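You operate a simulated robot arm through the tools that you are given. There is no shell and no other tool. Be economical: measure what you need, move in short steps, check, and stop when the job is done.

You run a simulated robot arm. Do the job below in one go: nothing can be reset, and whatever is moved stays where it is left.

JOB
Fit a silver plate in the single head, put its lid on and tighten the four wing bolts.
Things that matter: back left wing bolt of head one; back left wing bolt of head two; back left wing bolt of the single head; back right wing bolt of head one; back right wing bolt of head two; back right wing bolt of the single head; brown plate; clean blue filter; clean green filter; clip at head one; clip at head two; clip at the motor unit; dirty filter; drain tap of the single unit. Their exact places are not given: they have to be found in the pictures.

It is judged by the outcome, as a careful person would: the job done as asked, and still so three seconds after it is handed in. It fails if anything else is knocked over, pushed out of place, dropped, spilled or broken. A push-on lid holds only when it is set on centred and level and pressed home; a screw cap is set on level and turned clockwise until tight.

ROBOT AND FRAMES
A 7-joint arm with a two-finger parallel gripper on a trunk, on a base that drives. Base frame: it is fixed to the floor where the robot stands at the start and does not move with it; the origin is under the middle of the robot, x ahead of it, y to its left, z up; the surface under the hand at the start is at about z = 0.45. Units: m, degrees, N and s.
With the tool pointing down near the work surface it reaches from about 0.42 to 0.9 m from the robot's upright axis, wherever it stands. Its first joint turns from -17.0 to 126.0 degrees. Places, roughly: back left wing bolt of head one [1.9, 0, 0.7]; back left wing bolt of head two [2.3, 0, 0.7]; back left wing bolt of the single head [1.2, 0, 0.8]; back right wing bolt of head one [2.1, 0, 0.7]; back right wing bolt of head two [2.4, 0, 0.7]; back right wing bolt of the single head [1.3, 0, 0.8]; brown plate [2.5, 0, 0.75]; brown plate (7x7x2 cm) [0.7, 0.2, 0.5]; clean blue filter [3, -0.25, 0.25]; clip at head one [1.9, -0.2, 0.6]; clip at head two [2.5, -0.2, 0.6]; clip at the motor unit [2.7, -0.2, 0.6]; dirty filter [1.25, 0, 0.75]; drain tap of the single unit [1.1, -0.2, 0.5]; drain tap of the twin unit [1.9, -0.3, 0.4]; fan cover [3.25, -0.25, 0]. Payload 1.57 kg.
The tool frame sits at the grasp point between the pads (the TCP): z along the fingers, y along the line on which they close. The tips reach 0.03 m beyond it. The gripper opens to 0.08 m. The fingers are 0.017 m wide and 0.012 m thick; the gripper's body (0.04 by 0.082 m) begins 0.08 m behind the TCP.
Orientation is that of the tool frame in the base frame, as [roll, pitch, yaw] about the fixed x, y, z axes, in that order (R = Rz(yaw) Ry(pitch) Rx(roll)). With the fingers straight down and closing along the base's y, the tool's x points along the base's -x, its y along +y and its z along -z.

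CONTROLS
- The arm moves only by the tool apply_moves. Its argument "commands" is one flat list of numbers, 7 for each row, row after row: the turn, a rotation vector about the tool's x, y, z in degrees, then the shift along the tool's x, y, z in m, then the finger opening in m, from 0 to 0.08. In form: [ax, ay, az, x, y, z, fingers, ax, ay, az, x, y, z, fingers, ...]. A call has 1 to 10 rows; each row is the pose to reach, as a shift and turn from the pose commanded when the call began, along the tool's axes at that moment. A row lasts 0.2 s, in which the tool goes at most 0.05 m and 8.6 degrees; a call with a longer step from one row to the next is refused whole, and so is a gripper value outside its range. Where a pose cannot be reached the arm comes as near as it can. A force on the tool above 40 N (or 10 N above the force at the start of the call, whichever is more), or a blocked arm, ends the call early, and 0.2 s more pass. Each finger travels about 0.045 m/s and halts on what it meets, pressing with about 24 N; the grip force reading is that of the motor and also rises with nothing between the fingers. The clock runs only during rows and for 0.2 s after the last one: add rows that repeat a pose to give the fingers time. The reply holds the time, the measured pose of the TCP, the force on the tool along the base axes, the opening and the grip force, in the units named above and with some noise, with the torque about the TCP (base axes, N m) and any sound that the robot's microphone picked up.
- Cameras (640 x 400 px; columns grow to the right, rows downward): "scene" is now at [0.0061, -0.1968, 1.0397]; the picture's right is [0.34, -0.94, 0.00], its down [-0.31, -0.11, -0.94] and it looks along [0.89, 0.32, -0.33] (base axes); focal length 218 px, centre (320, 200). "wrist" rides on the gripper at [0.072, -0.006, -0.122] in the tool frame; the picture's right is [0.09, 1.00, 0.00], its down [-0.84, 0.08, -0.54] and it looks along [-0.54, 0.05, 0.84] (tool axes); focal length 238 px, centre (320, 200).
- grab_frame(camera): a new picture of that camera. No time passes.
- lift_body(by): slides the trunk up (or, below 0, down) by that many m; the arm and the scene camera ride with it, the base frame stays. It gives what a move gives, with no picture.
- base_move(legs): drives the robot by 1 to 6 legs, each [ahead, left, turn to the left] in m, m and degrees, along the robot's own axes; the way and the turn of a leg run together, so that a leg with both is an arc; at most 1.5 m and 180 degrees a leg. The arm and the cameras ride along, it lands a little off, and it stops where it bumps. It gives what a move gives.
- pan_tilt(pan, tilt): turns the head with the scene camera to pan (to the left, within 109 degrees either way) and tilt (down, from -29 to 69), counted from straight ahead of the robot. It gives what a move gives.
- measure_at(camera, pixels): for up to 12 pixels [column, row] of the newest picture of that camera ("zoom" is the newest enlarged one), the place [x, y, z] in the base frame of the surface seen there, good to about 0.003 m. No time passes.
- zoom(camera, box): a new picture of the part [left, top, right, bottom] of that camera's present view, enlarged. No time passes.
- sign_off(): hands the job in; it is judged then, once.

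Work in short steps. Measure before you move; look again where a grasp or a placing could have gone wrong, and mend it. You have 80 turns and 52 pictures in all, those below and enlarged ones among them. Open the gripper and draw the arm clear of the work before you hand the job in, unless the task says otherwise; then end with one line.

The tools are called after ">>>" as name(argument=value, ...) on one line, values as JSON. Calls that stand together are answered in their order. apply_moves: Moves the arm, as the interface text tells. Its arguments: {"type":"object","properties":{"commands":{"type":"array"}},"required":["commands"]} The other tools are called the same way: lift_body (by) slides the trunk up or down; base_move (legs) drives the base; pan_tilt (pan, tilt) turns the head that bears the scene camera; grab_frame (camera) takes a picture; measure_at (camera, pixels) gives the place of the surface under pixels of a picture; zoom (camera, box) takes an enlarged picture of a part of a camera's view; sign_off () hands the job in.

At the start:

```text
clock: 0.0
position: [0.5736, 0.1441, 1.1109]
ee_rot: [179.9, 0.0, -180.0]
ft_force: [0.0, -0.1, -0.2]
wrist_torque: [-0.01, 0.04, 0.03]
finger_gap: 0.0801
grip_force: 0.1
trunk travel left (down, up): [-0.39, 0.4]
robot x, y, heading: [-0.0013, 0.0002, -0.3]
head pan, tilt: [20.1, 19.1]
```

scene: 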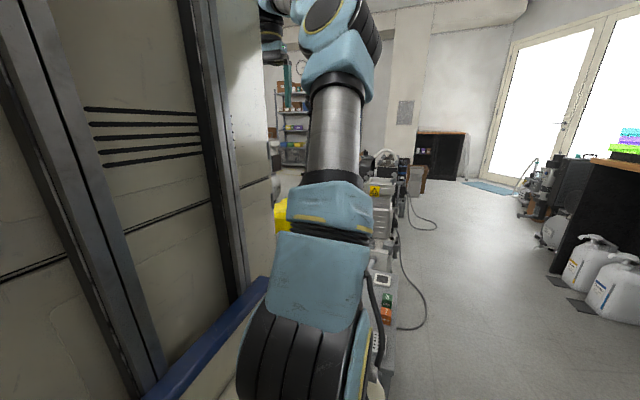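
wrist: 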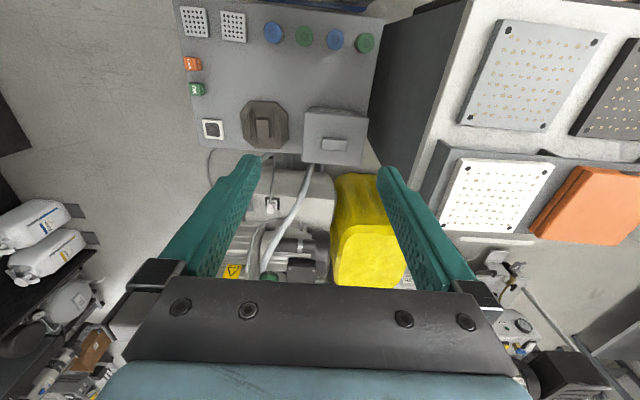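

The wrist picture (upside down, far side at the bottom) shows a bench with buttons near (270,35), a brown plate at (265,125), and trays of plates on the right. I enlarge the view and pan the head to see the surroundings.

>>> zoom(camera="wrist", box=[380, 0, 640, 260])

>>> zoom(camera="wrist", box=[160, 0, 400, 180])

>>> measure_at(camera="wrist", pixels=[[264, 126], [335, 145], [273, 33], [365, 43], [212, 130], [525, 75], [495, 195], [590, 205], [615, 110], [360, 240], [290, 190], [195, 20]])

>>> pan_tilt(pan=-10, tilt=35)

>>> grab_frame(camera="scene")

```text
1.54 times, centred on (510, 130) of wrist
```

zoom: 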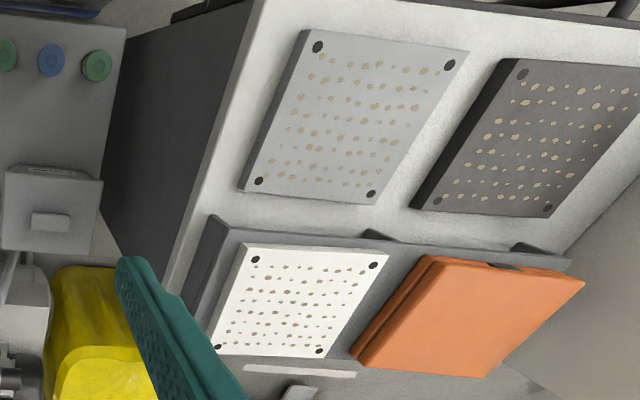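

```text
2.22 times, centred on (280, 90) of wrist
```

zoom: 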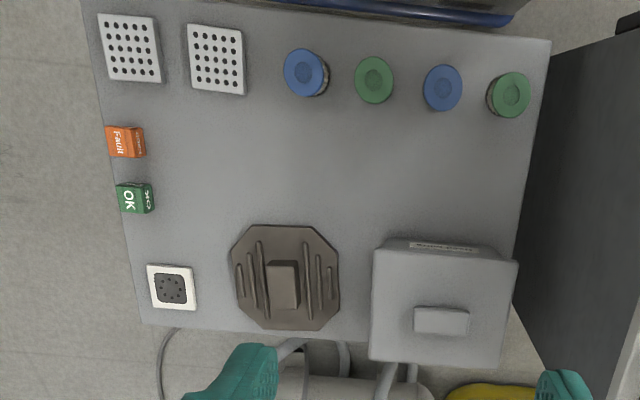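

```text
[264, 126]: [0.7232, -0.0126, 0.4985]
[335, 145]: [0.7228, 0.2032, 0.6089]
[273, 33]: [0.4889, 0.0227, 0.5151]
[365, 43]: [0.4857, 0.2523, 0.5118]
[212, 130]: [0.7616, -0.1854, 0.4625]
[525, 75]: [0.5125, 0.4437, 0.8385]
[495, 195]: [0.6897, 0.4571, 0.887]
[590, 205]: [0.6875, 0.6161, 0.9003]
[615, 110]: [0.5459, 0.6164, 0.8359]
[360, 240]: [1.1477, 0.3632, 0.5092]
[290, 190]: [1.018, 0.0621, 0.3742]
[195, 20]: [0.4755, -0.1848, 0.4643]
```

```text
clock: 0.9
position: [0.574, 0.1463, 1.111]
ee_rot: [179.9, 0.1, 179.8]
ft_force: [-0.3, -0.3, 0.5]
wrist_torque: [-0.01, 0.0, 0.05]
finger_gap: 0.08
grip_force: 0.0
trunk travel left (down, up): [-0.39, 0.4]
robot x, y, heading: [0.0008, 0.0007, 0.2]
head pan, tilt: [-10.0, 35.0]
```

```text
47 pictures are left
```

scene: 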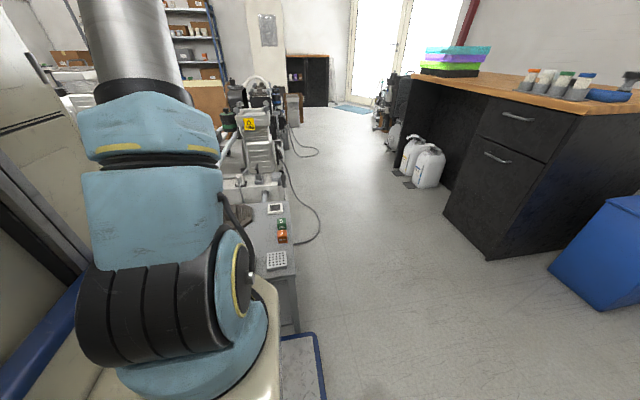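

The single unit stands behind the bench at about (255,150) of the scene picture. I enlarge it, and measure the blue rail and bench edge for driving clearance.

>>> zoom(camera="scene", box=[200, 60, 340, 280])

>>> measure_at(camera="scene", pixels=[[315, 335], [322, 390], [290, 300], [258, 130], [265, 150], [262, 80], [278, 262], [275, 208], [430, 160], [490, 255], [280, 180], [268, 220]])

```text
1.82 times, centred on (270, 170) of scene
```

zoom: 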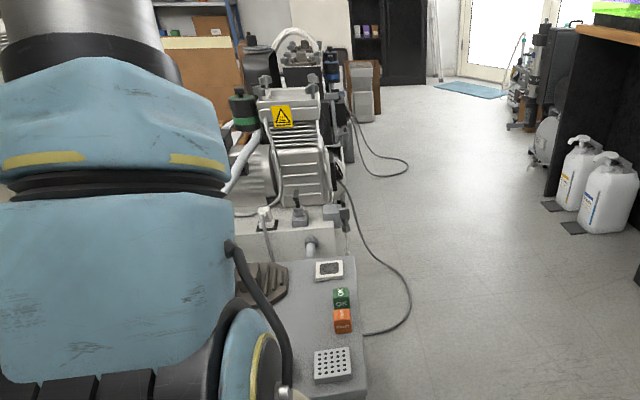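

```text
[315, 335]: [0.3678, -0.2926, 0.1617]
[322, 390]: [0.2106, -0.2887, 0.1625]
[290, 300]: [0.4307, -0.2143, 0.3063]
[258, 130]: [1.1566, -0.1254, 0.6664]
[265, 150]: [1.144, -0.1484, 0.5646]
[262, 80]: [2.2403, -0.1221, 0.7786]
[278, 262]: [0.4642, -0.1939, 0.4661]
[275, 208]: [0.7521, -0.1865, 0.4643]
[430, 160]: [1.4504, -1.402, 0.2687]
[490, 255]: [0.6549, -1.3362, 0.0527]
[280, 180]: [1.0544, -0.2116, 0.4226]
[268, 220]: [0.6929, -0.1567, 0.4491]
```

The aisle on the right is clear (bench edge y≈-0.22, robot half width ≈0.29). I sidestep right 0.65 m and then look left at the unit.

>>> base_move(legs=[[0, -0.65, 0], [0.5, 0, 0]])

>>> pan_tilt(pan=50, tilt=30)

>>> grab_frame(camera="scene")

>>> grab_frame(camera="wrist")

```text
clock: 7.1
position: [1.0799, -0.5073, 1.1101]
ee_rot: [180.0, 0.1, 179.7]
ft_force: [0.2, 0.8, 0.2]
wrist_torque: [-0.04, 0.01, 0.04]
finger_gap: 0.0801
grip_force: 0.2
trunk travel left (down, up): [-0.39, 0.4]
robot x, y, heading: [0.5071, -0.6485, -0.1]
head pan, tilt: [-10.0, 35.0]
```

```text
clock: 8.4
position: [1.0785, -0.5078, 1.1103]
ee_rot: [180.0, 0.2, 179.7]
ft_force: [0.3, 0.0, 0.2]
wrist_torque: [-0.04, 0.01, -0.01]
finger_gap: 0.0801
grip_force: 0.0
trunk travel left (down, up): [-0.39, 0.4]
robot x, y, heading: [0.5023, -0.651, -0.2]
head pan, tilt: [50.0, 30.0]
```

```text
45 pictures are left
```

scene: 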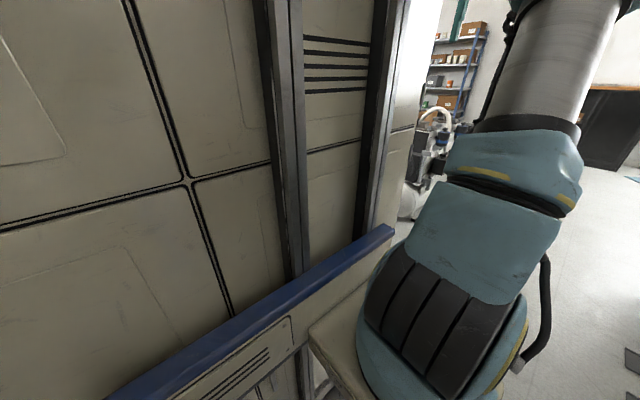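

```text
44 pictures are left
```

wrist: 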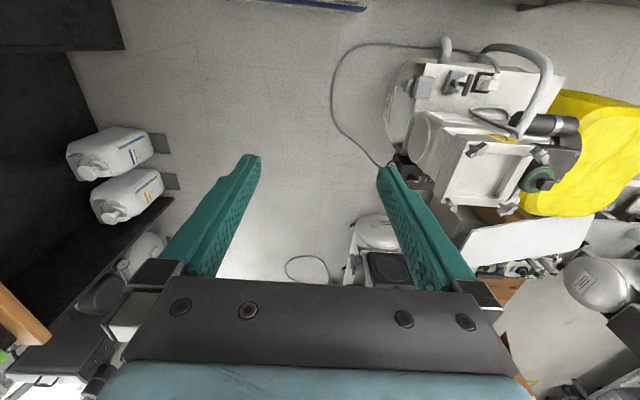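

The robot's mast blocks the left view of the scene camera, but the wrist picture shows the single head at (485,175). I enlarge that.

>>> zoom(camera="wrist", box=[380, 30, 600, 230])

>>> measure_at(camera="wrist", pixels=[[487, 175], [455, 180], [475, 148], [540, 153], [505, 208], [445, 205], [540, 178], [530, 125]])

```text
2.00 times, centred on (490, 130) of wrist
```

zoom: 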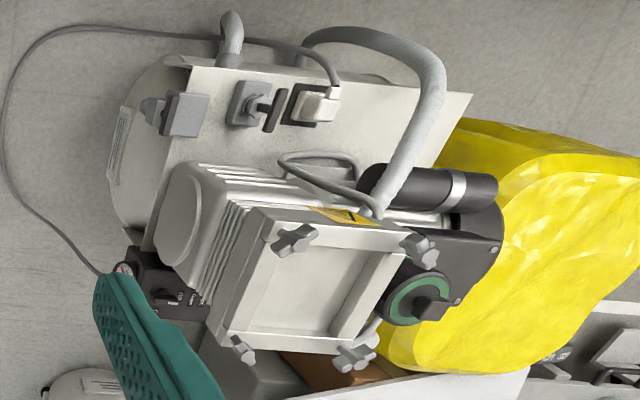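

```text
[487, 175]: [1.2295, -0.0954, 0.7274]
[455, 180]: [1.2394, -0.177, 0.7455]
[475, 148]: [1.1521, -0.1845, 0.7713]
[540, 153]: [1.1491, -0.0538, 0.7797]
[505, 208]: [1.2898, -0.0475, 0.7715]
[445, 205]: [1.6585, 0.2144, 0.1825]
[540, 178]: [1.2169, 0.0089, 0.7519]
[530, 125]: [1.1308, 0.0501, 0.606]
```

The head is open and empty (rim z≈0.77, centre about (1.22,-0.11)), wing bolts at its four corners. I step back from the bench and turn to face it, at x≈0.5, to look at the plates.

>>> base_move(legs=[[0, -0.2, 0], [0, 0, 90]])

>>> pan_tilt(pan=0, tilt=35)

>>> grab_frame(camera="scene")

>>> grab_frame(camera="wrist")

```text
clock: 13.8
position: [0.3596, -0.2746, 1.1115]
ee_rot: [179.9, 0.1, -90.1]
ft_force: [-1.0, -0.3, -0.3]
wrist_torque: [-0.02, -0.04, -0.06]
finger_gap: 0.0801
grip_force: 0.1
trunk travel left (down, up): [-0.39, 0.4]
robot x, y, heading: [0.5077, -0.8508, 90.2]
head pan, tilt: [50.0, 30.0]
```

```text
clock: 15.0
position: [0.3596, -0.2752, 1.1112]
ee_rot: [179.9, 0.1, -90.0]
ft_force: [-0.1, 0.3, -0.4]
wrist_torque: [0.0, -0.04, 0.01]
finger_gap: 0.08
grip_force: 0.0
trunk travel left (down, up): [-0.39, 0.4]
robot x, y, heading: [0.5037, -0.8473, 90.1]
head pan, tilt: [0.0, 35.0]
```

```text
42 pictures are left
```

scene: 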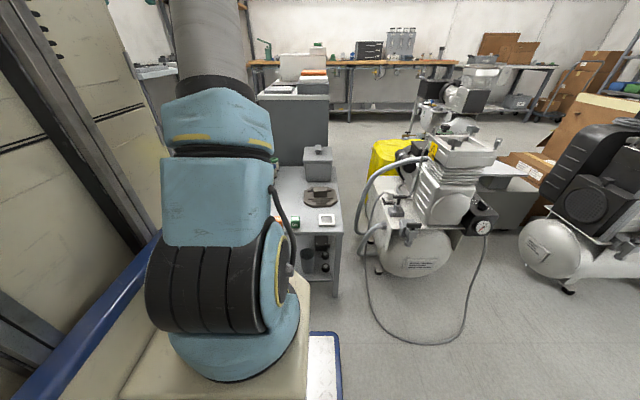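

```text
41 pictures are left
```

wrist: 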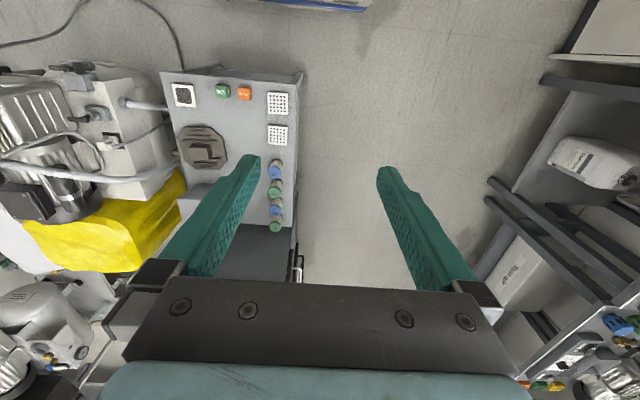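

The scene picture shows the bench with the brown octagon (323,195), gray box (318,160) and white square (325,218). I enlarge them, and measure.

>>> zoom(camera="scene", box=[270, 140, 360, 290])

>>> zoom(camera="scene", box=[370, 110, 520, 260])

>>> zoom(camera="wrist", box=[160, 60, 310, 180])

>>> measure_at(camera="wrist", pixels=[[278, 102], [278, 134], [183, 95], [204, 147], [268, 93], [288, 93], [289, 113], [268, 112]])

```text
2.67 times, centred on (315, 215) of scene
```

zoom: 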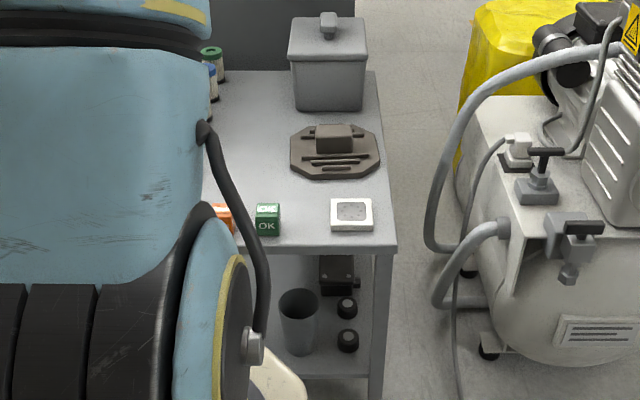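

```text
2.67 times, centred on (445, 185) of scene
```

zoom: 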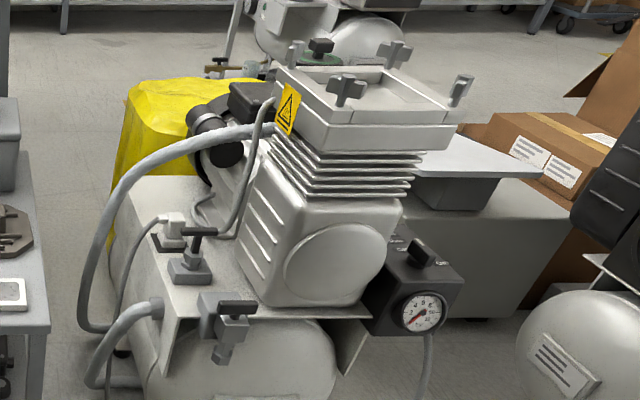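

```text
3.33 times, centred on (235, 120) of wrist
```

zoom: 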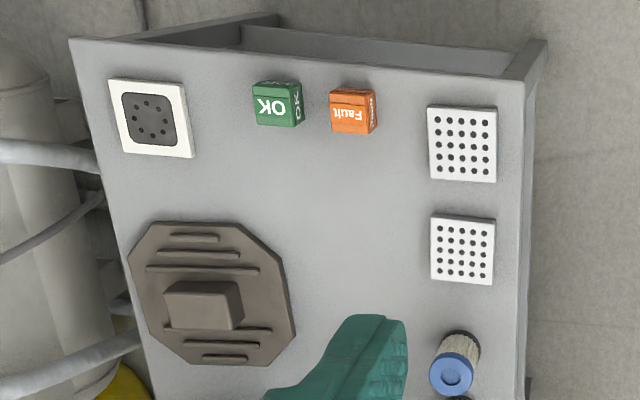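

```text
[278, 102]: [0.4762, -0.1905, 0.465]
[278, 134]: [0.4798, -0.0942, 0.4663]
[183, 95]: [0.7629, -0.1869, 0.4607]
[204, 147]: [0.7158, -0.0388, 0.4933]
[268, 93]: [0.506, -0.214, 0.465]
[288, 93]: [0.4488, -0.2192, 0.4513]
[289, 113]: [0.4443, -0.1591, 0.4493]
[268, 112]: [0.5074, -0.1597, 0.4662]
```

The two perforated square plates at (0.476,-0.19) and (0.48,-0.094), 16 mm thick, look like the silver plates; the octagon with its handle looks like the head's lid. I drive to x≈0.645, y≈-0.77 and look closer.

>>> base_move(legs=[[0.08, -0.14, 0]])

>>> lift_body(by=-0.3)

>>> grab_frame(camera="wrist")

```text
clock: 16.4
position: [0.5007, -0.1956, 1.111]
ee_rot: [179.9, 0.1, -90.3]
ft_force: [0.1, 0.1, -0.5]
wrist_torque: [0.02, -0.04, 0.01]
finger_gap: 0.0801
grip_force: 0.1
trunk travel left (down, up): [-0.39, 0.4]
robot x, y, heading: [0.6471, -0.7678, 90.2]
head pan, tilt: [0.0, 35.0]
```

```text
clock: 19.4
position: [0.5002, -0.1951, 0.8109]
ee_rot: [179.9, 0.1, -90.2]
ft_force: [-0.1, 0.7, -0.5]
wrist_torque: [-0.04, 0.02, 0.0]
finger_gap: 0.0801
grip_force: 0.0
trunk travel left (down, up): [-0.09, 0.7]
robot x, y, heading: [0.6423, -0.7694, 90.0]
head pan, tilt: [0.0, 35.0]
```

```text
37 pictures are left
```

wrist: 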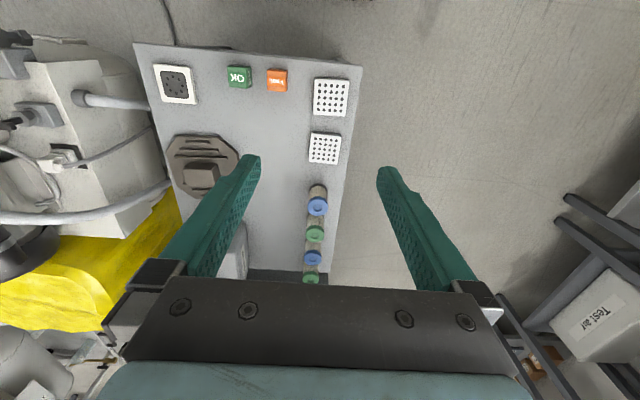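

Plates at (331,97) and (325,147). I enlarge and measure the near plate and lid handle.

>>> measure_at(camera="wrist", pixels=[[315, 80], [348, 81], [346, 115], [315, 112], [331, 97], [325, 147], [177, 84], [200, 172], [188, 166], [212, 180], [172, 152], [236, 150]])

>>> zoom(camera="wrist", box=[140, 40, 360, 200])

```text
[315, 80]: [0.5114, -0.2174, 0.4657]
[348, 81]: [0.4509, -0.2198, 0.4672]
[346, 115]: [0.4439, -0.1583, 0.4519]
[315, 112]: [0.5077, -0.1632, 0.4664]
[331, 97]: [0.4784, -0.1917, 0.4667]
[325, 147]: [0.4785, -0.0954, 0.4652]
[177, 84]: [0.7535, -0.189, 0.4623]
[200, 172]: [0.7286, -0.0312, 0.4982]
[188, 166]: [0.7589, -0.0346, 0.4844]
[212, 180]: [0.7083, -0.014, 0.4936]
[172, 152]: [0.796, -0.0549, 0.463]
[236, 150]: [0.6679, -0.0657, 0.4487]
```

```text
2.50 times, centred on (250, 120) of wrist
```

zoom: 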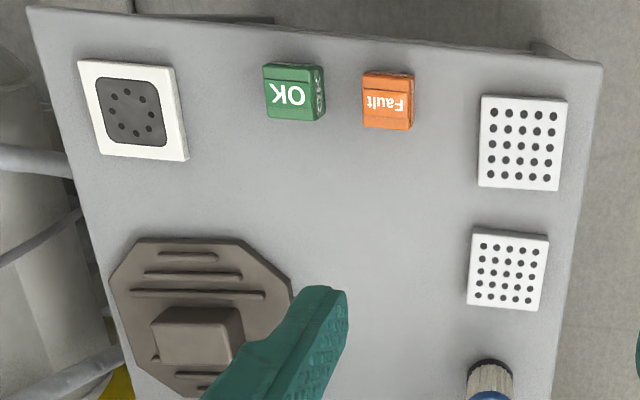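

I take the near plate: centre (0.479,-0.190), top z 0.466, fingers closing along base x. I move above it down to z≈0.53 and check.

>>> apply_moves(commands=[0, 0, 0, -0.003, 0.01, 0.04, 0.08, 0, 0, 0, -0.005, 0.021, 0.08, 0.08, 0, 0, 0, -0.005, 0.021, 0.12, 0.08, 0, 0, 0, -0.005, 0.021, 0.16, 0.08, 0, 0, 0, -0.005, 0.021, 0.2, 0.08, 0, 0, 0, -0.005, 0.021, 0.24, 0.08, 0, 0, 0, -0.005, 0.021, 0.28, 0.08, 0, 0, 0, -0.005, 0.021, 0.28, 0.08])

>>> grab_frame(camera="wrist")

```text
clock: 21.2
position: [0.4777, -0.1889, 0.5312]
ee_rot: [179.9, 0.0, -90.2]
ft_force: [-0.3, -0.2, 0.4]
wrist_torque: [0.0, 0.01, -0.01]
finger_gap: 0.08
grip_force: 0.1
trunk travel left (down, up): [-0.09, 0.7]
robot x, y, heading: [0.6447, -0.7703, 90.1]
head pan, tilt: [0.0, 35.0]
```

```text
35 pictures are left
```

wrist: 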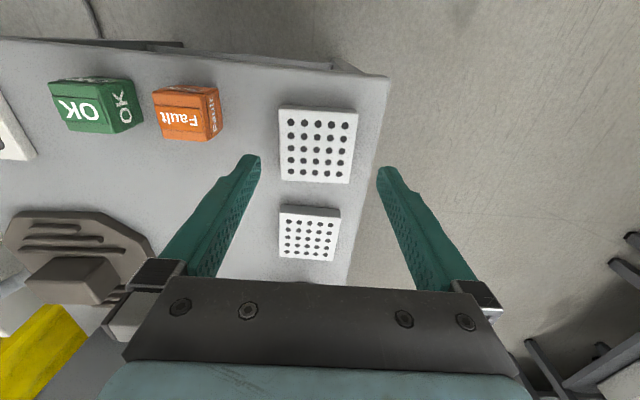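

Plate corners at (279,107),(356,113),(350,183),(281,178), centred between the fingers. I measure once more.

>>> measure_at(camera="wrist", pixels=[[282, 111], [353, 114], [347, 180], [283, 176], [317, 145], [310, 232], [282, 206], [338, 210]])

```text
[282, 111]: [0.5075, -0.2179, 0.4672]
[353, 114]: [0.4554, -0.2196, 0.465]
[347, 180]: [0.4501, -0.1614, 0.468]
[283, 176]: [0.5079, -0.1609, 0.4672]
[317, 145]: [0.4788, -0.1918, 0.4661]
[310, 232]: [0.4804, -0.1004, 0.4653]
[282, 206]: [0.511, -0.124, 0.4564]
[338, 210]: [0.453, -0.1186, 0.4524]
```

I descend to z 0.486 (tips at 0.456) and close on the plate.

>>> apply_moves(commands=[0, 0, 0, 0.001, -0.002, 0.02, 0.08, 0, 0, 0, 0.001, -0.002, 0.045, 0.08, 0, 0, 0, 0.001, -0.002, 0.045, 0.08, 0, 0, 0, 0.001, -0.002, 0.045, 0.06, 0, 0, 0, 0.001, -0.002, 0.045, 0.045, 0, 0, 0, 0.001, -0.002, 0.045, 0.045, 0, 0, 0, 0.001, -0.002, 0.045, 0.045])

```text
clock: 22.9
position: [0.4818, -0.1917, 0.4877]
ee_rot: [179.9, 0.2, -90.2]
ft_force: [-0.1, 0.2, -0.6]
wrist_torque: [0.01, 0.01, 0.05]
finger_gap: 0.0614
grip_force: 23.5
trunk travel left (down, up): [-0.09, 0.7]
robot x, y, heading: [0.6435, -0.771, 89.7]
head pan, tilt: [0.0, 35.0]
```

Gripped (gap 0.0614). I raise the trunk and drive along to the head.

>>> lift_body(by=0.5)

>>> base_move(legs=[[0, -0.72, 0]])

>>> grab_frame(camera="wrist")

```text
refused: 0.5 is not a number from -0.4 to 0.4
```

```text
clock: 24.7
position: [0.6679, -0.1931, 0.4908]
ee_rot: [178.3, 0.4, -89.9]
ft_force: [-6.4, 0.8, 0.3]
wrist_torque: [0.03, 0.14, -0.07]
finger_gap: 0.0618
grip_force: 23.9
trunk travel left (down, up): [-0.09, 0.7]
robot x, y, heading: [0.8371, -0.7693, 89.8]
head pan, tilt: [0.0, 35.0]
stopped in leg 1: the force on the tool passed its limit at 66 N (the readings are from after the stop); the commanded pose is now the measured one
```

```text
34 pictures are left
```

wrist: 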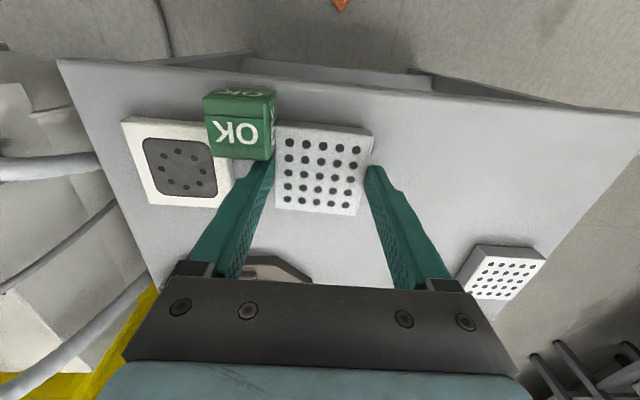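

That was my mistake: I sent the drive in the same block as the lift, the lift was refused, and the low hand swept along the bench. The green OK block was pushed against the white plate and the orange Fault block appears to be gone from the bench (orange at (343,3), toward the floor). I raise the hand straight up now and look at the damage.

>>> lift_body(by=0.35)

>>> grab_frame(camera="wrist")

>>> grab_frame(camera="scene")

```text
clock: 28.1
position: [0.6696, -0.1928, 0.8399]
ee_rot: [178.3, 0.4, -90.0]
ft_force: [-0.8, 0.4, -0.9]
wrist_torque: [0.03, 0.01, -0.03]
finger_gap: 0.0616
grip_force: 23.6
trunk travel left (down, up): [-0.44, 0.35]
robot x, y, heading: [0.8435, -0.7691, 89.6]
head pan, tilt: [0.0, 35.0]
```

```text
33 pictures are left
```

wrist: 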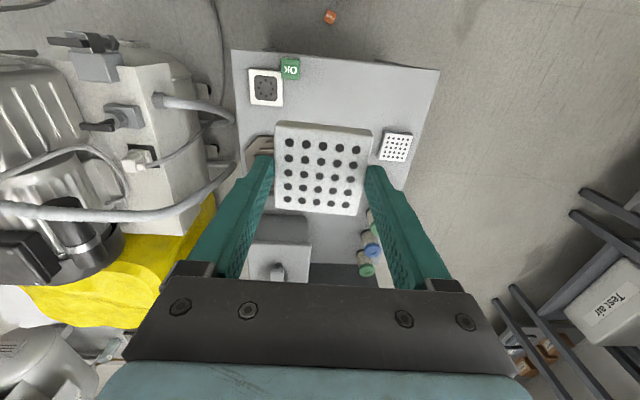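

```text
32 pictures are left
```

scene: 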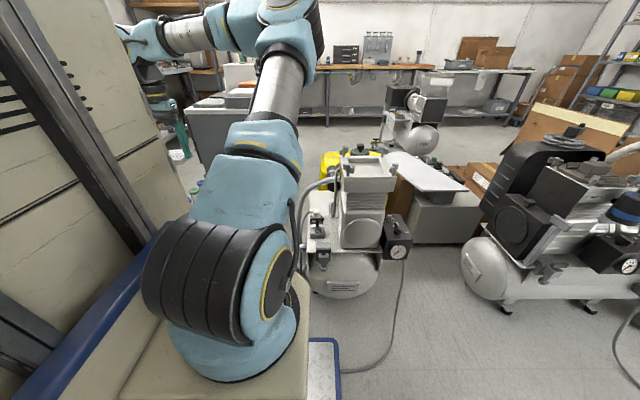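

The OK block still stands on the bench next to the white plate; the Fault block is on the floor near (330,17). I measure how far things have shifted.

>>> measure_at(camera="wrist", pixels=[[330, 17], [290, 70], [266, 88], [250, 70], [280, 72], [283, 105], [251, 104], [396, 148], [327, 14], [334, 20]])

>>> zoom(camera="wrist", box=[220, 0, 360, 130])

```text
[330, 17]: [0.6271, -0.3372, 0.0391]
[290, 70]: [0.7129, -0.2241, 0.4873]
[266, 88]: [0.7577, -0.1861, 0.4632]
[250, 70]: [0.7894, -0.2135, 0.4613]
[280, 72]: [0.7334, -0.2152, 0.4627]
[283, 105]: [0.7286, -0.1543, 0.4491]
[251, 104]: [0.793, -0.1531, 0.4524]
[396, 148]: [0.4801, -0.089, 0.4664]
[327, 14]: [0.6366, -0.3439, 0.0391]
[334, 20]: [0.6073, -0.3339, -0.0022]
```

```text
3.08 times, centred on (290, 65) of wrist
```

zoom: 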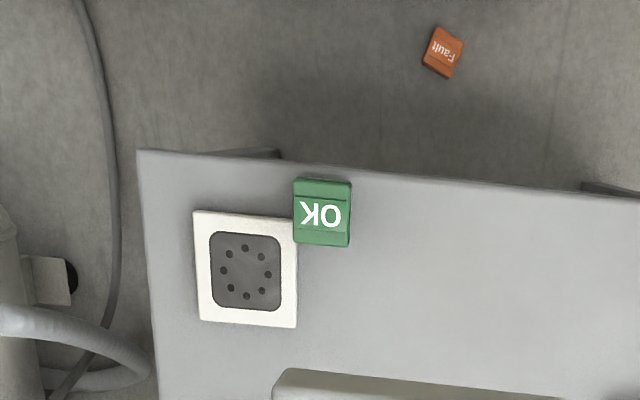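

The white plate is essentially in place (0.758,-0.186); the OK block shifted about 7 cm; the Fault block lies on the floor at (0.627,-0.337). I'll finish the head first, then put both blocks back. Raise a bit more and confirm before driving.

>>> lift_body(by=0.15)

```text
clock: 29.9
position: [0.6696, -0.1923, 0.9906]
ee_rot: [178.3, 0.4, -90.1]
ft_force: [-0.5, 0.1, -1.4]
wrist_torque: [-0.01, 0.0, -0.01]
finger_gap: 0.0615
grip_force: 24.3
trunk travel left (down, up): [-0.59, 0.2]
robot x, y, heading: [0.8419, -0.7688, 90.0]
head pan, tilt: [0.0, 35.0]
```

Hand is at z 0.99, clear. I check where the loose cable on the floor lies before driving right.

>>> measure_at(camera="scene", pixels=[[402, 275], [397, 310], [388, 345], [370, 365], [345, 373], [343, 290], [323, 258], [398, 250]])

```text
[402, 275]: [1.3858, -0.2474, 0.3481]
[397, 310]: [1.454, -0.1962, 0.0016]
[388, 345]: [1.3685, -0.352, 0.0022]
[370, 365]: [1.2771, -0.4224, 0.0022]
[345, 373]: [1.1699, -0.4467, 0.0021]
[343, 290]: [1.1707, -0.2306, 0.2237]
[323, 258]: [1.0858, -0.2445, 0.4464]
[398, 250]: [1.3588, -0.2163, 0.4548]
```

The cable lies on the floor up to y≈-0.45, so I drive back 0.09 and right 0.5 to keep off it, then look at the head from above.

>>> base_move(legs=[[-0.09, 0, 0], [0, -0.5, 0]])

>>> grab_frame(camera="wrist")

```text
clock: 33.5
position: [1.1712, -0.2871, 0.9907]
ee_rot: [178.3, 0.4, -89.9]
ft_force: [-0.4, 0.8, -2.9]
wrist_torque: [0.01, 0.0, 0.01]
finger_gap: 0.0618
grip_force: 23.5
trunk travel left (down, up): [-0.59, 0.2]
robot x, y, heading: [1.3401, -0.8622, 89.7]
head pan, tilt: [0.0, 35.0]
```

```text
30 pictures are left
```

wrist: 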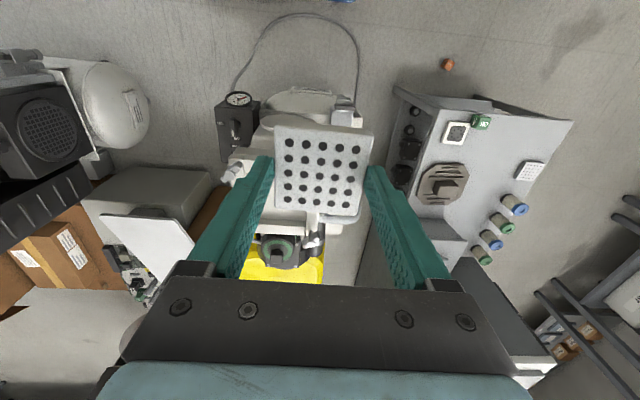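

The held plate hides the head. I shift the hand 0.13 m toward -x (tool +y), level it, and use both cameras.

>>> apply_moves(commands=[0, 0, 0, 0, 0.045, 0, 0.045, 0, 0, 0, 0, 0.09, 0, 0.045, 0, 0, 0, 0, 0.13, 0, 0.045, 0, 0, 0, 0, 0.13, 0, 0.045])

>>> zoom(camera="wrist", box=[130, 80, 290, 260])

>>> grab_frame(camera="scene")

```text
clock: 34.5
position: [1.0414, -0.286, 0.9957]
ee_rot: [178.4, 0.4, -89.9]
ft_force: [0.0, 0.7, -2.3]
wrist_torque: [0.0, 0.01, 0.0]
finger_gap: 0.0618
grip_force: 24.1
trunk travel left (down, up): [-0.59, 0.2]
robot x, y, heading: [1.343, -0.8644, 89.7]
head pan, tilt: [0.0, 35.0]
```

```text
2.22 times, centred on (210, 170) of wrist
```

zoom: 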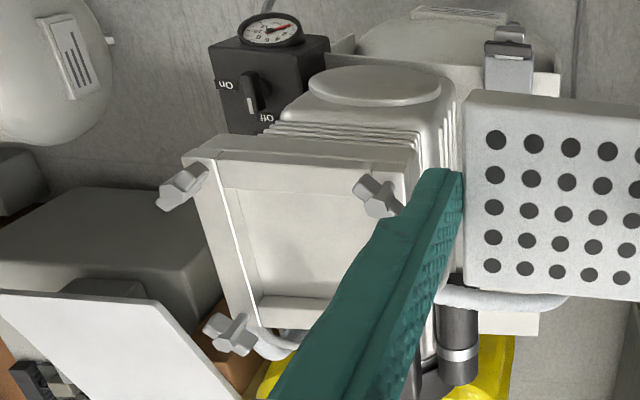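

```text
28 pictures are left
```

scene: 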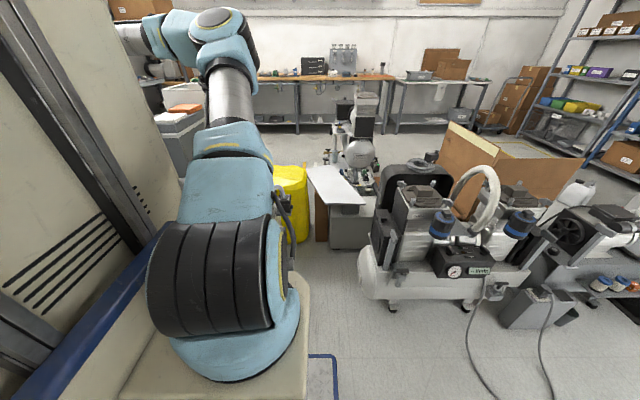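

The zoom shows the open frame; inner corners around (225,165),(400,175),(260,320). I measure frame and bolts in it.

>>> measure_at(camera="zoom", pixels=[[320, 240], [240, 192], [265, 292], [350, 195], [255, 310], [320, 310], [205, 180], [300, 160], [188, 185], [232, 330], [378, 195], [300, 175]])

```text
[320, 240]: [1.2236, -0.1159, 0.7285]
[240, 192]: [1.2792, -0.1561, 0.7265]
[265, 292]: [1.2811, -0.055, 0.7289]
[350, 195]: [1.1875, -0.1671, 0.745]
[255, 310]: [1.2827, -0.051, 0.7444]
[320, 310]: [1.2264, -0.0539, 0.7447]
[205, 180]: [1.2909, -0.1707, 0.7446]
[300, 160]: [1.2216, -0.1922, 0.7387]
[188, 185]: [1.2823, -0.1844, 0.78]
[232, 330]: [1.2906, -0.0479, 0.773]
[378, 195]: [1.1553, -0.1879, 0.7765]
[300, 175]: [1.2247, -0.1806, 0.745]
```

Floor of the recess is at z≈0.7285, rim 0.745, bolts around (1.15..1.29, -0.186..-0.05). I shift the hand a bit more to see the whole recess and pin down its centre.

>>> apply_moves(commands=[-1, 0, 0, -0.03, 0.02, 0, 0.045, -1.6, 0, 0, -0.06, 0.03, 0, 0.045, -1.6, 0, 0, -0.06, 0.03, 0, 0.045])

>>> zoom(camera="wrist", box=[90, 60, 290, 220])

```text
clock: 35.3
position: [1.0101, -0.2251, 0.996]
ee_rot: [176.7, 0.4, -90.0]
ft_force: [-0.6, 0.9, -1.9]
wrist_torque: [0.02, 0.03, -0.01]
finger_gap: 0.0617
grip_force: 23.8
trunk travel left (down, up): [-0.59, 0.2]
robot x, y, heading: [1.3433, -0.8621, 90.0]
head pan, tilt: [0.0, 35.0]
```

```text
2.50 times, centred on (190, 140) of wrist
```

zoom: 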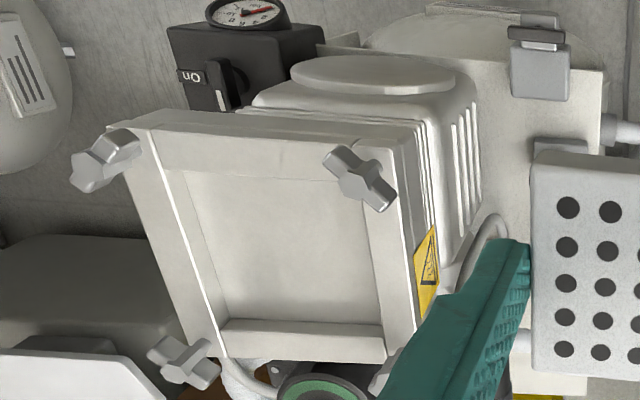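

The whole recess is visible now: floor corners about (187,172),(362,180),(380,318),(225,316). I measure floor edges and rim. (My levelling turn went the wrong way; I'll reverse it.)

>>> measure_at(camera="zoom", pixels=[[190, 178], [355, 185], [376, 312], [228, 312], [280, 175], [300, 315], [300, 335], [208, 250], [368, 250], [390, 250], [175, 250], [270, 145]])

>>> measure_at(camera="zoom", pixels=[[105, 158], [358, 178], [183, 362], [396, 380], [300, 350], [280, 120], [165, 200], [410, 290], [430, 270], [300, 325], [372, 230], [190, 215]])

```text
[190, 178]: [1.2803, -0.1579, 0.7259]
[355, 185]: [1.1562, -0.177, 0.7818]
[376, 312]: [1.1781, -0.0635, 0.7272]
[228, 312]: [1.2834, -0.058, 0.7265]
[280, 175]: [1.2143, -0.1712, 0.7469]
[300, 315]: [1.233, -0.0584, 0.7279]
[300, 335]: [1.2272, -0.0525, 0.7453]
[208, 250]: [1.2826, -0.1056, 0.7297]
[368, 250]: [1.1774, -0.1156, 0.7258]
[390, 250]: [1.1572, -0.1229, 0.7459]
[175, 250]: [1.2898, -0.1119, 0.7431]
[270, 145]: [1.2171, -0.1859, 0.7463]
```

```text
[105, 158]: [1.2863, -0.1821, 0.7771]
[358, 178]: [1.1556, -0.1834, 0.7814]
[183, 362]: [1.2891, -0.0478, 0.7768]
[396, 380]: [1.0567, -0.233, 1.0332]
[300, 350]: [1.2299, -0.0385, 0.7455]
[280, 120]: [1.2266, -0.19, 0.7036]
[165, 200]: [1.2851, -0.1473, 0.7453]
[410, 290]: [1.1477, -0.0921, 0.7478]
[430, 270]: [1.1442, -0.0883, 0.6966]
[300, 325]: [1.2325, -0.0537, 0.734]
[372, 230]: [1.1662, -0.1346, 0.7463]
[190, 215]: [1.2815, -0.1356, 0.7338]
```

Recess: x 1.163–1.283, y -0.170–-0.056, so centre ≈ (1.2225,-0.114), floor 0.7275, rim 0.746. I level the hand and move over the centre at height.

>>> apply_moves(commands=[1, 0, 0, -0.02, -0.042, 0, 0.045, 2, 0, 0, -0.045, -0.085, 0, 0.045, 3.3, 0, 0, -0.07, -0.128, 0, 0.045, 3.3, 0, 0, -0.09, -0.17, 0, 0.045, 3.3, 0, 0, -0.109, -0.212, 0, 0.045, 3.3, 0, 0, -0.109, -0.212, 0, 0.045])

```text
clock: 36.7
position: [1.2254, -0.1143, 0.9859]
ee_rot: [-180.0, 0.2, -90.0]
ft_force: [0.1, 0.0, -1.3]
wrist_torque: [-0.04, 0.0, 0.0]
finger_gap: 0.0616
grip_force: 24.1
trunk travel left (down, up): [-0.59, 0.2]
robot x, y, heading: [1.3458, -0.8649, 90.0]
head pan, tilt: [0.0, 35.0]
```

Level above the recess. I descend to z 0.80 (plate bottom ≈0.763) with small correction, then look.

>>> apply_moves(commands=[0, 0, 0, 0.0015, 0.003, 0.04, 0.045, 0, 0, 0, 0.0015, 0.003, 0.08, 0.045, 0, 0, 0, 0.0015, 0.003, 0.12, 0.045, 0, 0, 0, 0.0015, 0.003, 0.155, 0.045, 0, 0, 0, 0.0015, 0.003, 0.186, 0.045, 0, 0, 0, 0.0015, 0.003, 0.186, 0.045])

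>>> grab_frame(camera="wrist")

```text
clock: 38.1
position: [1.2195, -0.1178, 0.7978]
ee_rot: [-179.9, 0.5, -89.9]
ft_force: [0.5, -0.8, -1.4]
wrist_torque: [-0.01, -0.03, -0.03]
finger_gap: 0.0614
grip_force: 23.5
trunk travel left (down, up): [-0.59, 0.2]
robot x, y, heading: [1.342, -0.8659, 90.0]
head pan, tilt: [0.0, 35.0]
```

```text
26 pictures are left
```

wrist: 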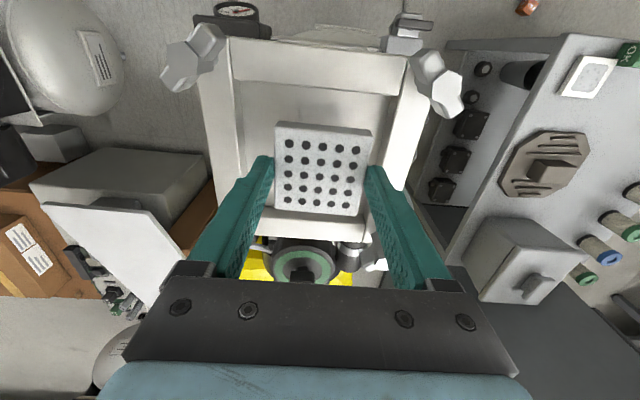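

The plate hangs over the recess, level. I lower it to the floor and release with the fingers opened only to 0.072.

>>> apply_moves(commands=[0, 0, 0, -0.0015, -0.0015, 0.015, 0.045, 0, 0, 0, -0.002, -0.002, 0.026, 0.045, 0, 0, 0, -0.002, -0.002, 0.031, 0.045, 0, 0, 0, -0.002, -0.002, 0.031, 0.045])

```text
clock: 39.1
position: [1.2221, -0.1145, 0.7678]
ee_rot: [-180.0, 0.3, -89.9]
ft_force: [-0.5, 0.0, -1.9]
wrist_torque: [0.0, 0.0, -0.01]
finger_gap: 0.0614
grip_force: 23.8
trunk travel left (down, up): [-0.59, 0.2]
robot x, y, heading: [1.3408, -0.8659, 89.9]
head pan, tilt: [0.0, 35.0]
```

Not touching yet; I go down in 1.5 mm steps until contact.

>>> apply_moves(commands=[0, 0, 0, 0, 0, 0.0015, 0.045, 0, 0, 0, 0, 0, 0.003, 0.045, 0, 0, 0, 0, 0, 0.004, 0.045, 0, 0, 0, 0, 0, 0.004, 0.045])

```text
clock: 40.1
position: [1.2209, -0.115, 0.7638]
ee_rot: [179.9, 0.4, -90.0]
ft_force: [1.5, 0.5, 14.3]
wrist_torque: [-0.48, -0.15, 0.06]
finger_gap: 0.0616
grip_force: 24.3
trunk travel left (down, up): [-0.59, 0.2]
robot x, y, heading: [1.3413, -0.8618, 89.6]
head pan, tilt: [0.0, 35.0]
```

Contact (14 N up). I release to 0.072 and rise straight up.

>>> apply_moves(commands=[0, 0, 0, 0, 0, 0, 0.065, 0, 0, 0, 0, 0, 0, 0.073, 0, 0, 0, 0, 0, 0, 0.073, 0, 0, 0, 0, 0, -0.02, 0.073, 0, 0, 0, 0, 0, -0.06, 0.073, 0, 0, 0, 0, 0, -0.1, 0.073, 0, 0, 0, 0.03, 0, -0.13, 0.073, 0, 0, 0, 0.03, 0, -0.13, 0.073])

>>> grab_frame(camera="wrist")

```text
clock: 41.9
position: [1.221, -0.1463, 0.8946]
ee_rot: [-180.0, 0.2, -89.9]
ft_force: [0.0, -0.5, 0.5]
wrist_torque: [0.02, -0.02, 0.04]
finger_gap: 0.073
grip_force: 0.0
trunk travel left (down, up): [-0.59, 0.2]
robot x, y, heading: [1.3433, -0.8638, 89.9]
head pan, tilt: [0.0, 35.0]
```

```text
25 pictures are left
```

wrist: 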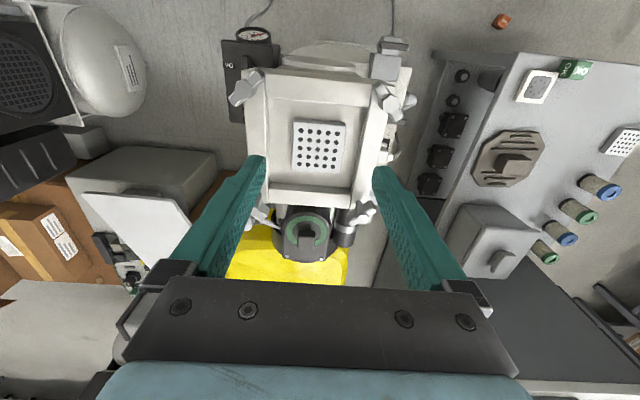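

The plate sits in the recess at (319,146). I measure it, the recess and the bolts.

>>> measure_at(camera="wrist", pixels=[[295, 124], [344, 124], [341, 171], [294, 169], [318, 146], [244, 90], [388, 95], [259, 217], [367, 210], [320, 198], [320, 92], [255, 150]])

>>> zoom(camera="wrist", box=[220, 40, 420, 240])

```text
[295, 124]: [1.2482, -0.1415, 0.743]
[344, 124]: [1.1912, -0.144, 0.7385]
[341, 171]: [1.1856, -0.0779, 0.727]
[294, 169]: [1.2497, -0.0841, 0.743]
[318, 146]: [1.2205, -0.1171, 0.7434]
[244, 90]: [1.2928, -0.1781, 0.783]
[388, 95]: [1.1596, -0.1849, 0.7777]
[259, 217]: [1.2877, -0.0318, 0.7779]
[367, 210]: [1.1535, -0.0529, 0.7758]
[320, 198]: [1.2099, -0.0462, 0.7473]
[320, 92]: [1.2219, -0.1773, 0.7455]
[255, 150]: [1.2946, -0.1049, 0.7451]
```

```text
2.00 times, centred on (320, 140) of wrist
```

zoom: 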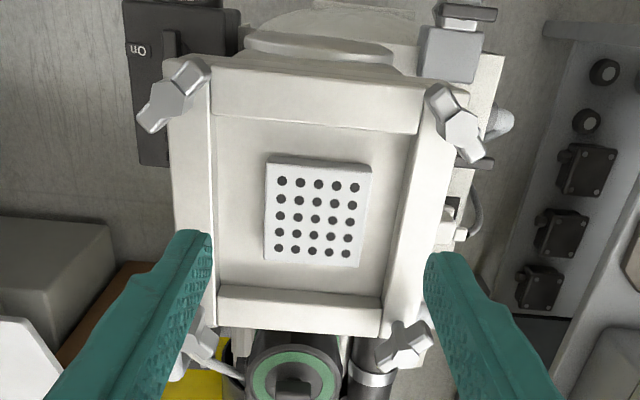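

Plate is centred (1.220,-0.113) and flush with the rim. Now the lid: drive left 0.49 and ahead 0.075 with the hand at z 0.89, well above the bench things.

>>> base_move(legs=[[0, 0.49, 0], [0.075, 0, 0]])

>>> zoom(camera="wrist", box=[200, 0, 440, 260])

```text
clock: 45.5
position: [0.7188, -0.0693, 0.895]
ee_rot: [179.9, 0.4, -90.0]
ft_force: [0.8, 0.1, 0.0]
wrist_torque: [0.02, -0.01, -0.02]
finger_gap: 0.0727
grip_force: 0.1
trunk travel left (down, up): [-0.59, 0.2]
robot x, y, heading: [0.8405, -0.7875, 89.7]
head pan, tilt: [0.0, 35.0]
```

```text
1.54 times, centred on (320, 130) of wrist
```

zoom: 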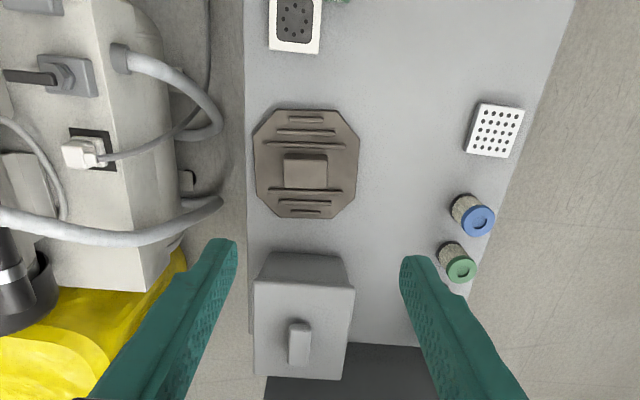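

Lid at zoom (305,163), handle block (284–327, 154–190). I measure handle and octagon edges.

>>> measure_at(camera="zoom", pixels=[[305, 173], [288, 163], [323, 163], [323, 184], [288, 184], [305, 157], [257, 165], [355, 165], [305, 112], [305, 214], [275, 200], [340, 135]])

```text
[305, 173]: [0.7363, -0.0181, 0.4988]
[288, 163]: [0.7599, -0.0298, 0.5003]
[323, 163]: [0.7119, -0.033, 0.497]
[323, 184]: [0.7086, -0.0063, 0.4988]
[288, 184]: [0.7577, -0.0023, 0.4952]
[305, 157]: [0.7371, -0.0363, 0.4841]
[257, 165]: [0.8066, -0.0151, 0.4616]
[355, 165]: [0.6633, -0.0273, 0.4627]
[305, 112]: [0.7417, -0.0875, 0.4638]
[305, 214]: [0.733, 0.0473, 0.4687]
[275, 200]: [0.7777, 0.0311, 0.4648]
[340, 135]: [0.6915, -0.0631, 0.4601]
```

Handle: centre (0.735,-0.018), 5.2 × 3.2 cm, top z 0.498; lid top ≈0.463. I lower the trunk 0.3 after moving over it, then check.

>>> apply_moves(commands=[0, 0, 0, -0.03, -0.016, 0, 0.08, 0, 0, 0, -0.051, -0.016, 0, 0.08, 0, 0, 0, -0.051, -0.016, 0, 0.08])

>>> lift_body(by=-0.32)

>>> grab_frame(camera="wrist")

```text
clock: 46.3
position: [0.7356, -0.0186, 0.8947]
ee_rot: [-180.0, 0.3, -90.0]
ft_force: [0.4, -0.6, 0.2]
wrist_torque: [-0.01, 0.05, -0.01]
finger_gap: 0.0801
grip_force: 0.1
trunk travel left (down, up): [-0.59, 0.2]
robot x, y, heading: [0.839, -0.7863, 89.7]
head pan, tilt: [0.0, 35.0]
```

```text
clock: 49.5
position: [0.7366, -0.0193, 0.5756]
ee_rot: [-179.9, 0.4, -90.0]
ft_force: [-0.6, -0.1, 0.3]
wrist_torque: [-0.05, 0.03, 0.01]
finger_gap: 0.0797
grip_force: 0.0
trunk travel left (down, up): [-0.27, 0.52]
robot x, y, heading: [0.8415, -0.7801, 89.6]
head pan, tilt: [0.0, 35.0]
```

```text
22 pictures are left
```

wrist: 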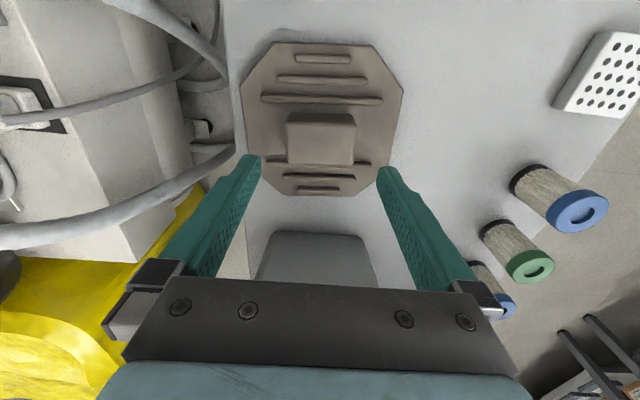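

Handle between the fingers; lid appears yawed about +2.7°. I turn the tool to match, descend to z 0.498 and close.

>>> apply_moves(commands=[0, 0, -2.7, 0, 0.001, 0.03, 0.08, 0, 0, -2.7, 0, 0.001, 0.06, 0.08, 0, 0, -2.7, 0, 0.001, 0.077, 0.08, 0, 0, -2.7, 0, 0.001, 0.077, 0.08, 0, 0, -2.7, 0, 0.001, 0.077, 0.06, 0, 0, -2.7, 0, 0.001, 0.077, 0.04, 0, 0, -2.7, 0, 0.001, 0.077, 0.04, 0, 0, -2.7, 0, 0.001, 0.077, 0.04])

```text
clock: 51.3
position: [0.7354, -0.0184, 0.498]
ee_rot: [180.0, 0.3, -87.4]
ft_force: [-0.6, -0.1, 0.7]
wrist_torque: [0.14, 0.05, 0.05]
finger_gap: 0.0618
grip_force: 24.4
trunk travel left (down, up): [-0.27, 0.52]
robot x, y, heading: [0.8422, -0.7848, 89.8]
head pan, tilt: [0.0, 35.0]
```

Gripped (0.0618). I lift by the trunk alone and check before driving.

>>> lift_body(by=0.4)

>>> grab_frame(camera="wrist")

```text
clock: 55.1
position: [0.7352, -0.0181, 0.8988]
ee_rot: [-180.0, 0.3, -87.3]
ft_force: [0.1, 0.3, -6.5]
wrist_torque: [-0.03, 0.02, -0.03]
finger_gap: 0.0618
grip_force: 24.1
trunk travel left (down, up): [-0.67, 0.12]
robot x, y, heading: [0.8361, -0.7854, 89.8]
head pan, tilt: [0.0, 35.0]
```

```text
21 pictures are left
```

wrist: 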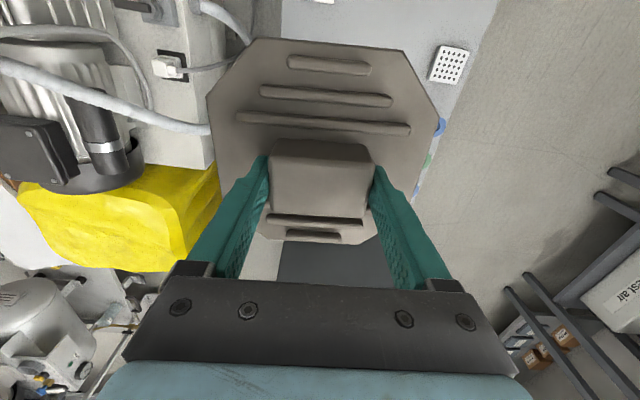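

Lid held level. Raise a further 0.1, drive back 0.085 and right 0.485.

>>> lift_body(by=0.1)

>>> base_move(legs=[[-0.085, 0, 0], [0, -0.485, 0]])

```text
clock: 56.5
position: [0.7354, -0.0194, 0.9962]
ee_rot: [-180.0, 0.4, -87.4]
ft_force: [0.5, -1.0, -6.0]
wrist_torque: [-0.01, -0.01, 0.03]
finger_gap: 0.0617
grip_force: 23.9
trunk travel left (down, up): [-0.77, 0.02]
robot x, y, heading: [0.8366, -0.7855, 90.0]
head pan, tilt: [0.0, 35.0]
```

```text
clock: 60.0
position: [1.2077, -0.1024, 0.9977]
ee_rot: [180.0, 0.4, -86.8]
ft_force: [-0.1, 0.2, -6.0]
wrist_torque: [-0.08, 0.0, -0.04]
finger_gap: 0.0618
grip_force: 24.6
trunk travel left (down, up): [-0.77, 0.02]
robot x, y, heading: [1.3208, -0.8699, 90.4]
head pan, tilt: [0.0, 35.0]
```

I square the lid to -90° yaw, centre over (1.2215,-0.113), and descend to z≈0.86 (lid bottom ≈0.81, just above the wings).

>>> apply_moves(commands=[0, 0, 3.2, 0.0114, -0.0132, 0, 0.04, 0, 0, 3.2, 0.0114, -0.0132, 0.04, 0.04, 0, 0, 3.2, 0.0114, -0.0132, 0.08, 0.04, 0, 0, 3.2, 0.0114, -0.0132, 0.12, 0.04, 0, 0, 3.2, 0.0114, -0.0132, 0.138, 0.04, 0, 0, 3.2, 0.0114, -0.0132, 0.138, 0.04])

>>> grab_frame(camera="wrist")

```text
clock: 61.4
position: [1.2215, -0.1132, 0.8608]
ee_rot: [-180.0, 0.3, -89.9]
ft_force: [0.1, -0.5, -7.0]
wrist_torque: [-0.01, -0.01, -0.02]
finger_gap: 0.0618
grip_force: 23.9
trunk travel left (down, up): [-0.77, 0.02]
robot x, y, heading: [1.3176, -0.8676, 90.1]
head pan, tilt: [0.0, 35.0]
```

```text
20 pictures are left
```

wrist: 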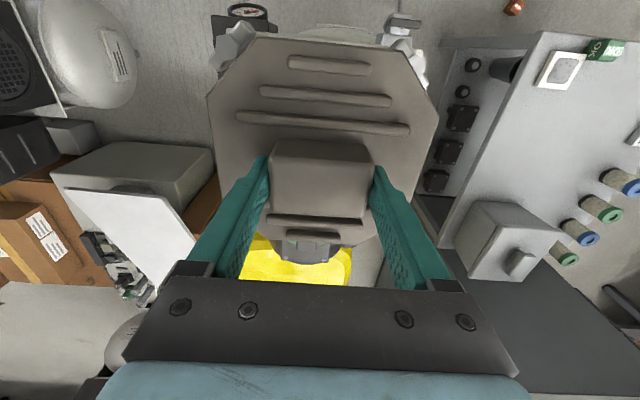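

I measure the held lid's edges for its exact centre relative to the bolts.

>>> measure_at(camera="wrist", pixels=[[262, 42], [402, 52], [214, 97], [434, 108], [330, 46], [216, 140], [428, 145], [228, 42], [405, 52], [325, 160], [374, 240], [246, 228]])

```text
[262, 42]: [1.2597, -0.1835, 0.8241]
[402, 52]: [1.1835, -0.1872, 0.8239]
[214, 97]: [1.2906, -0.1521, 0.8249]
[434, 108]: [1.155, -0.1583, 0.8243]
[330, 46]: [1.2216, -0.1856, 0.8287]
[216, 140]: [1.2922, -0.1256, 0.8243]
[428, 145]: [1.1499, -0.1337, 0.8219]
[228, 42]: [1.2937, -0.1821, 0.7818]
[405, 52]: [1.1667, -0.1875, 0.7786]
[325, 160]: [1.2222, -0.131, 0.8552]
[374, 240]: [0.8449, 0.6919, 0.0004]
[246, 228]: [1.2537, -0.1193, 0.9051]
```

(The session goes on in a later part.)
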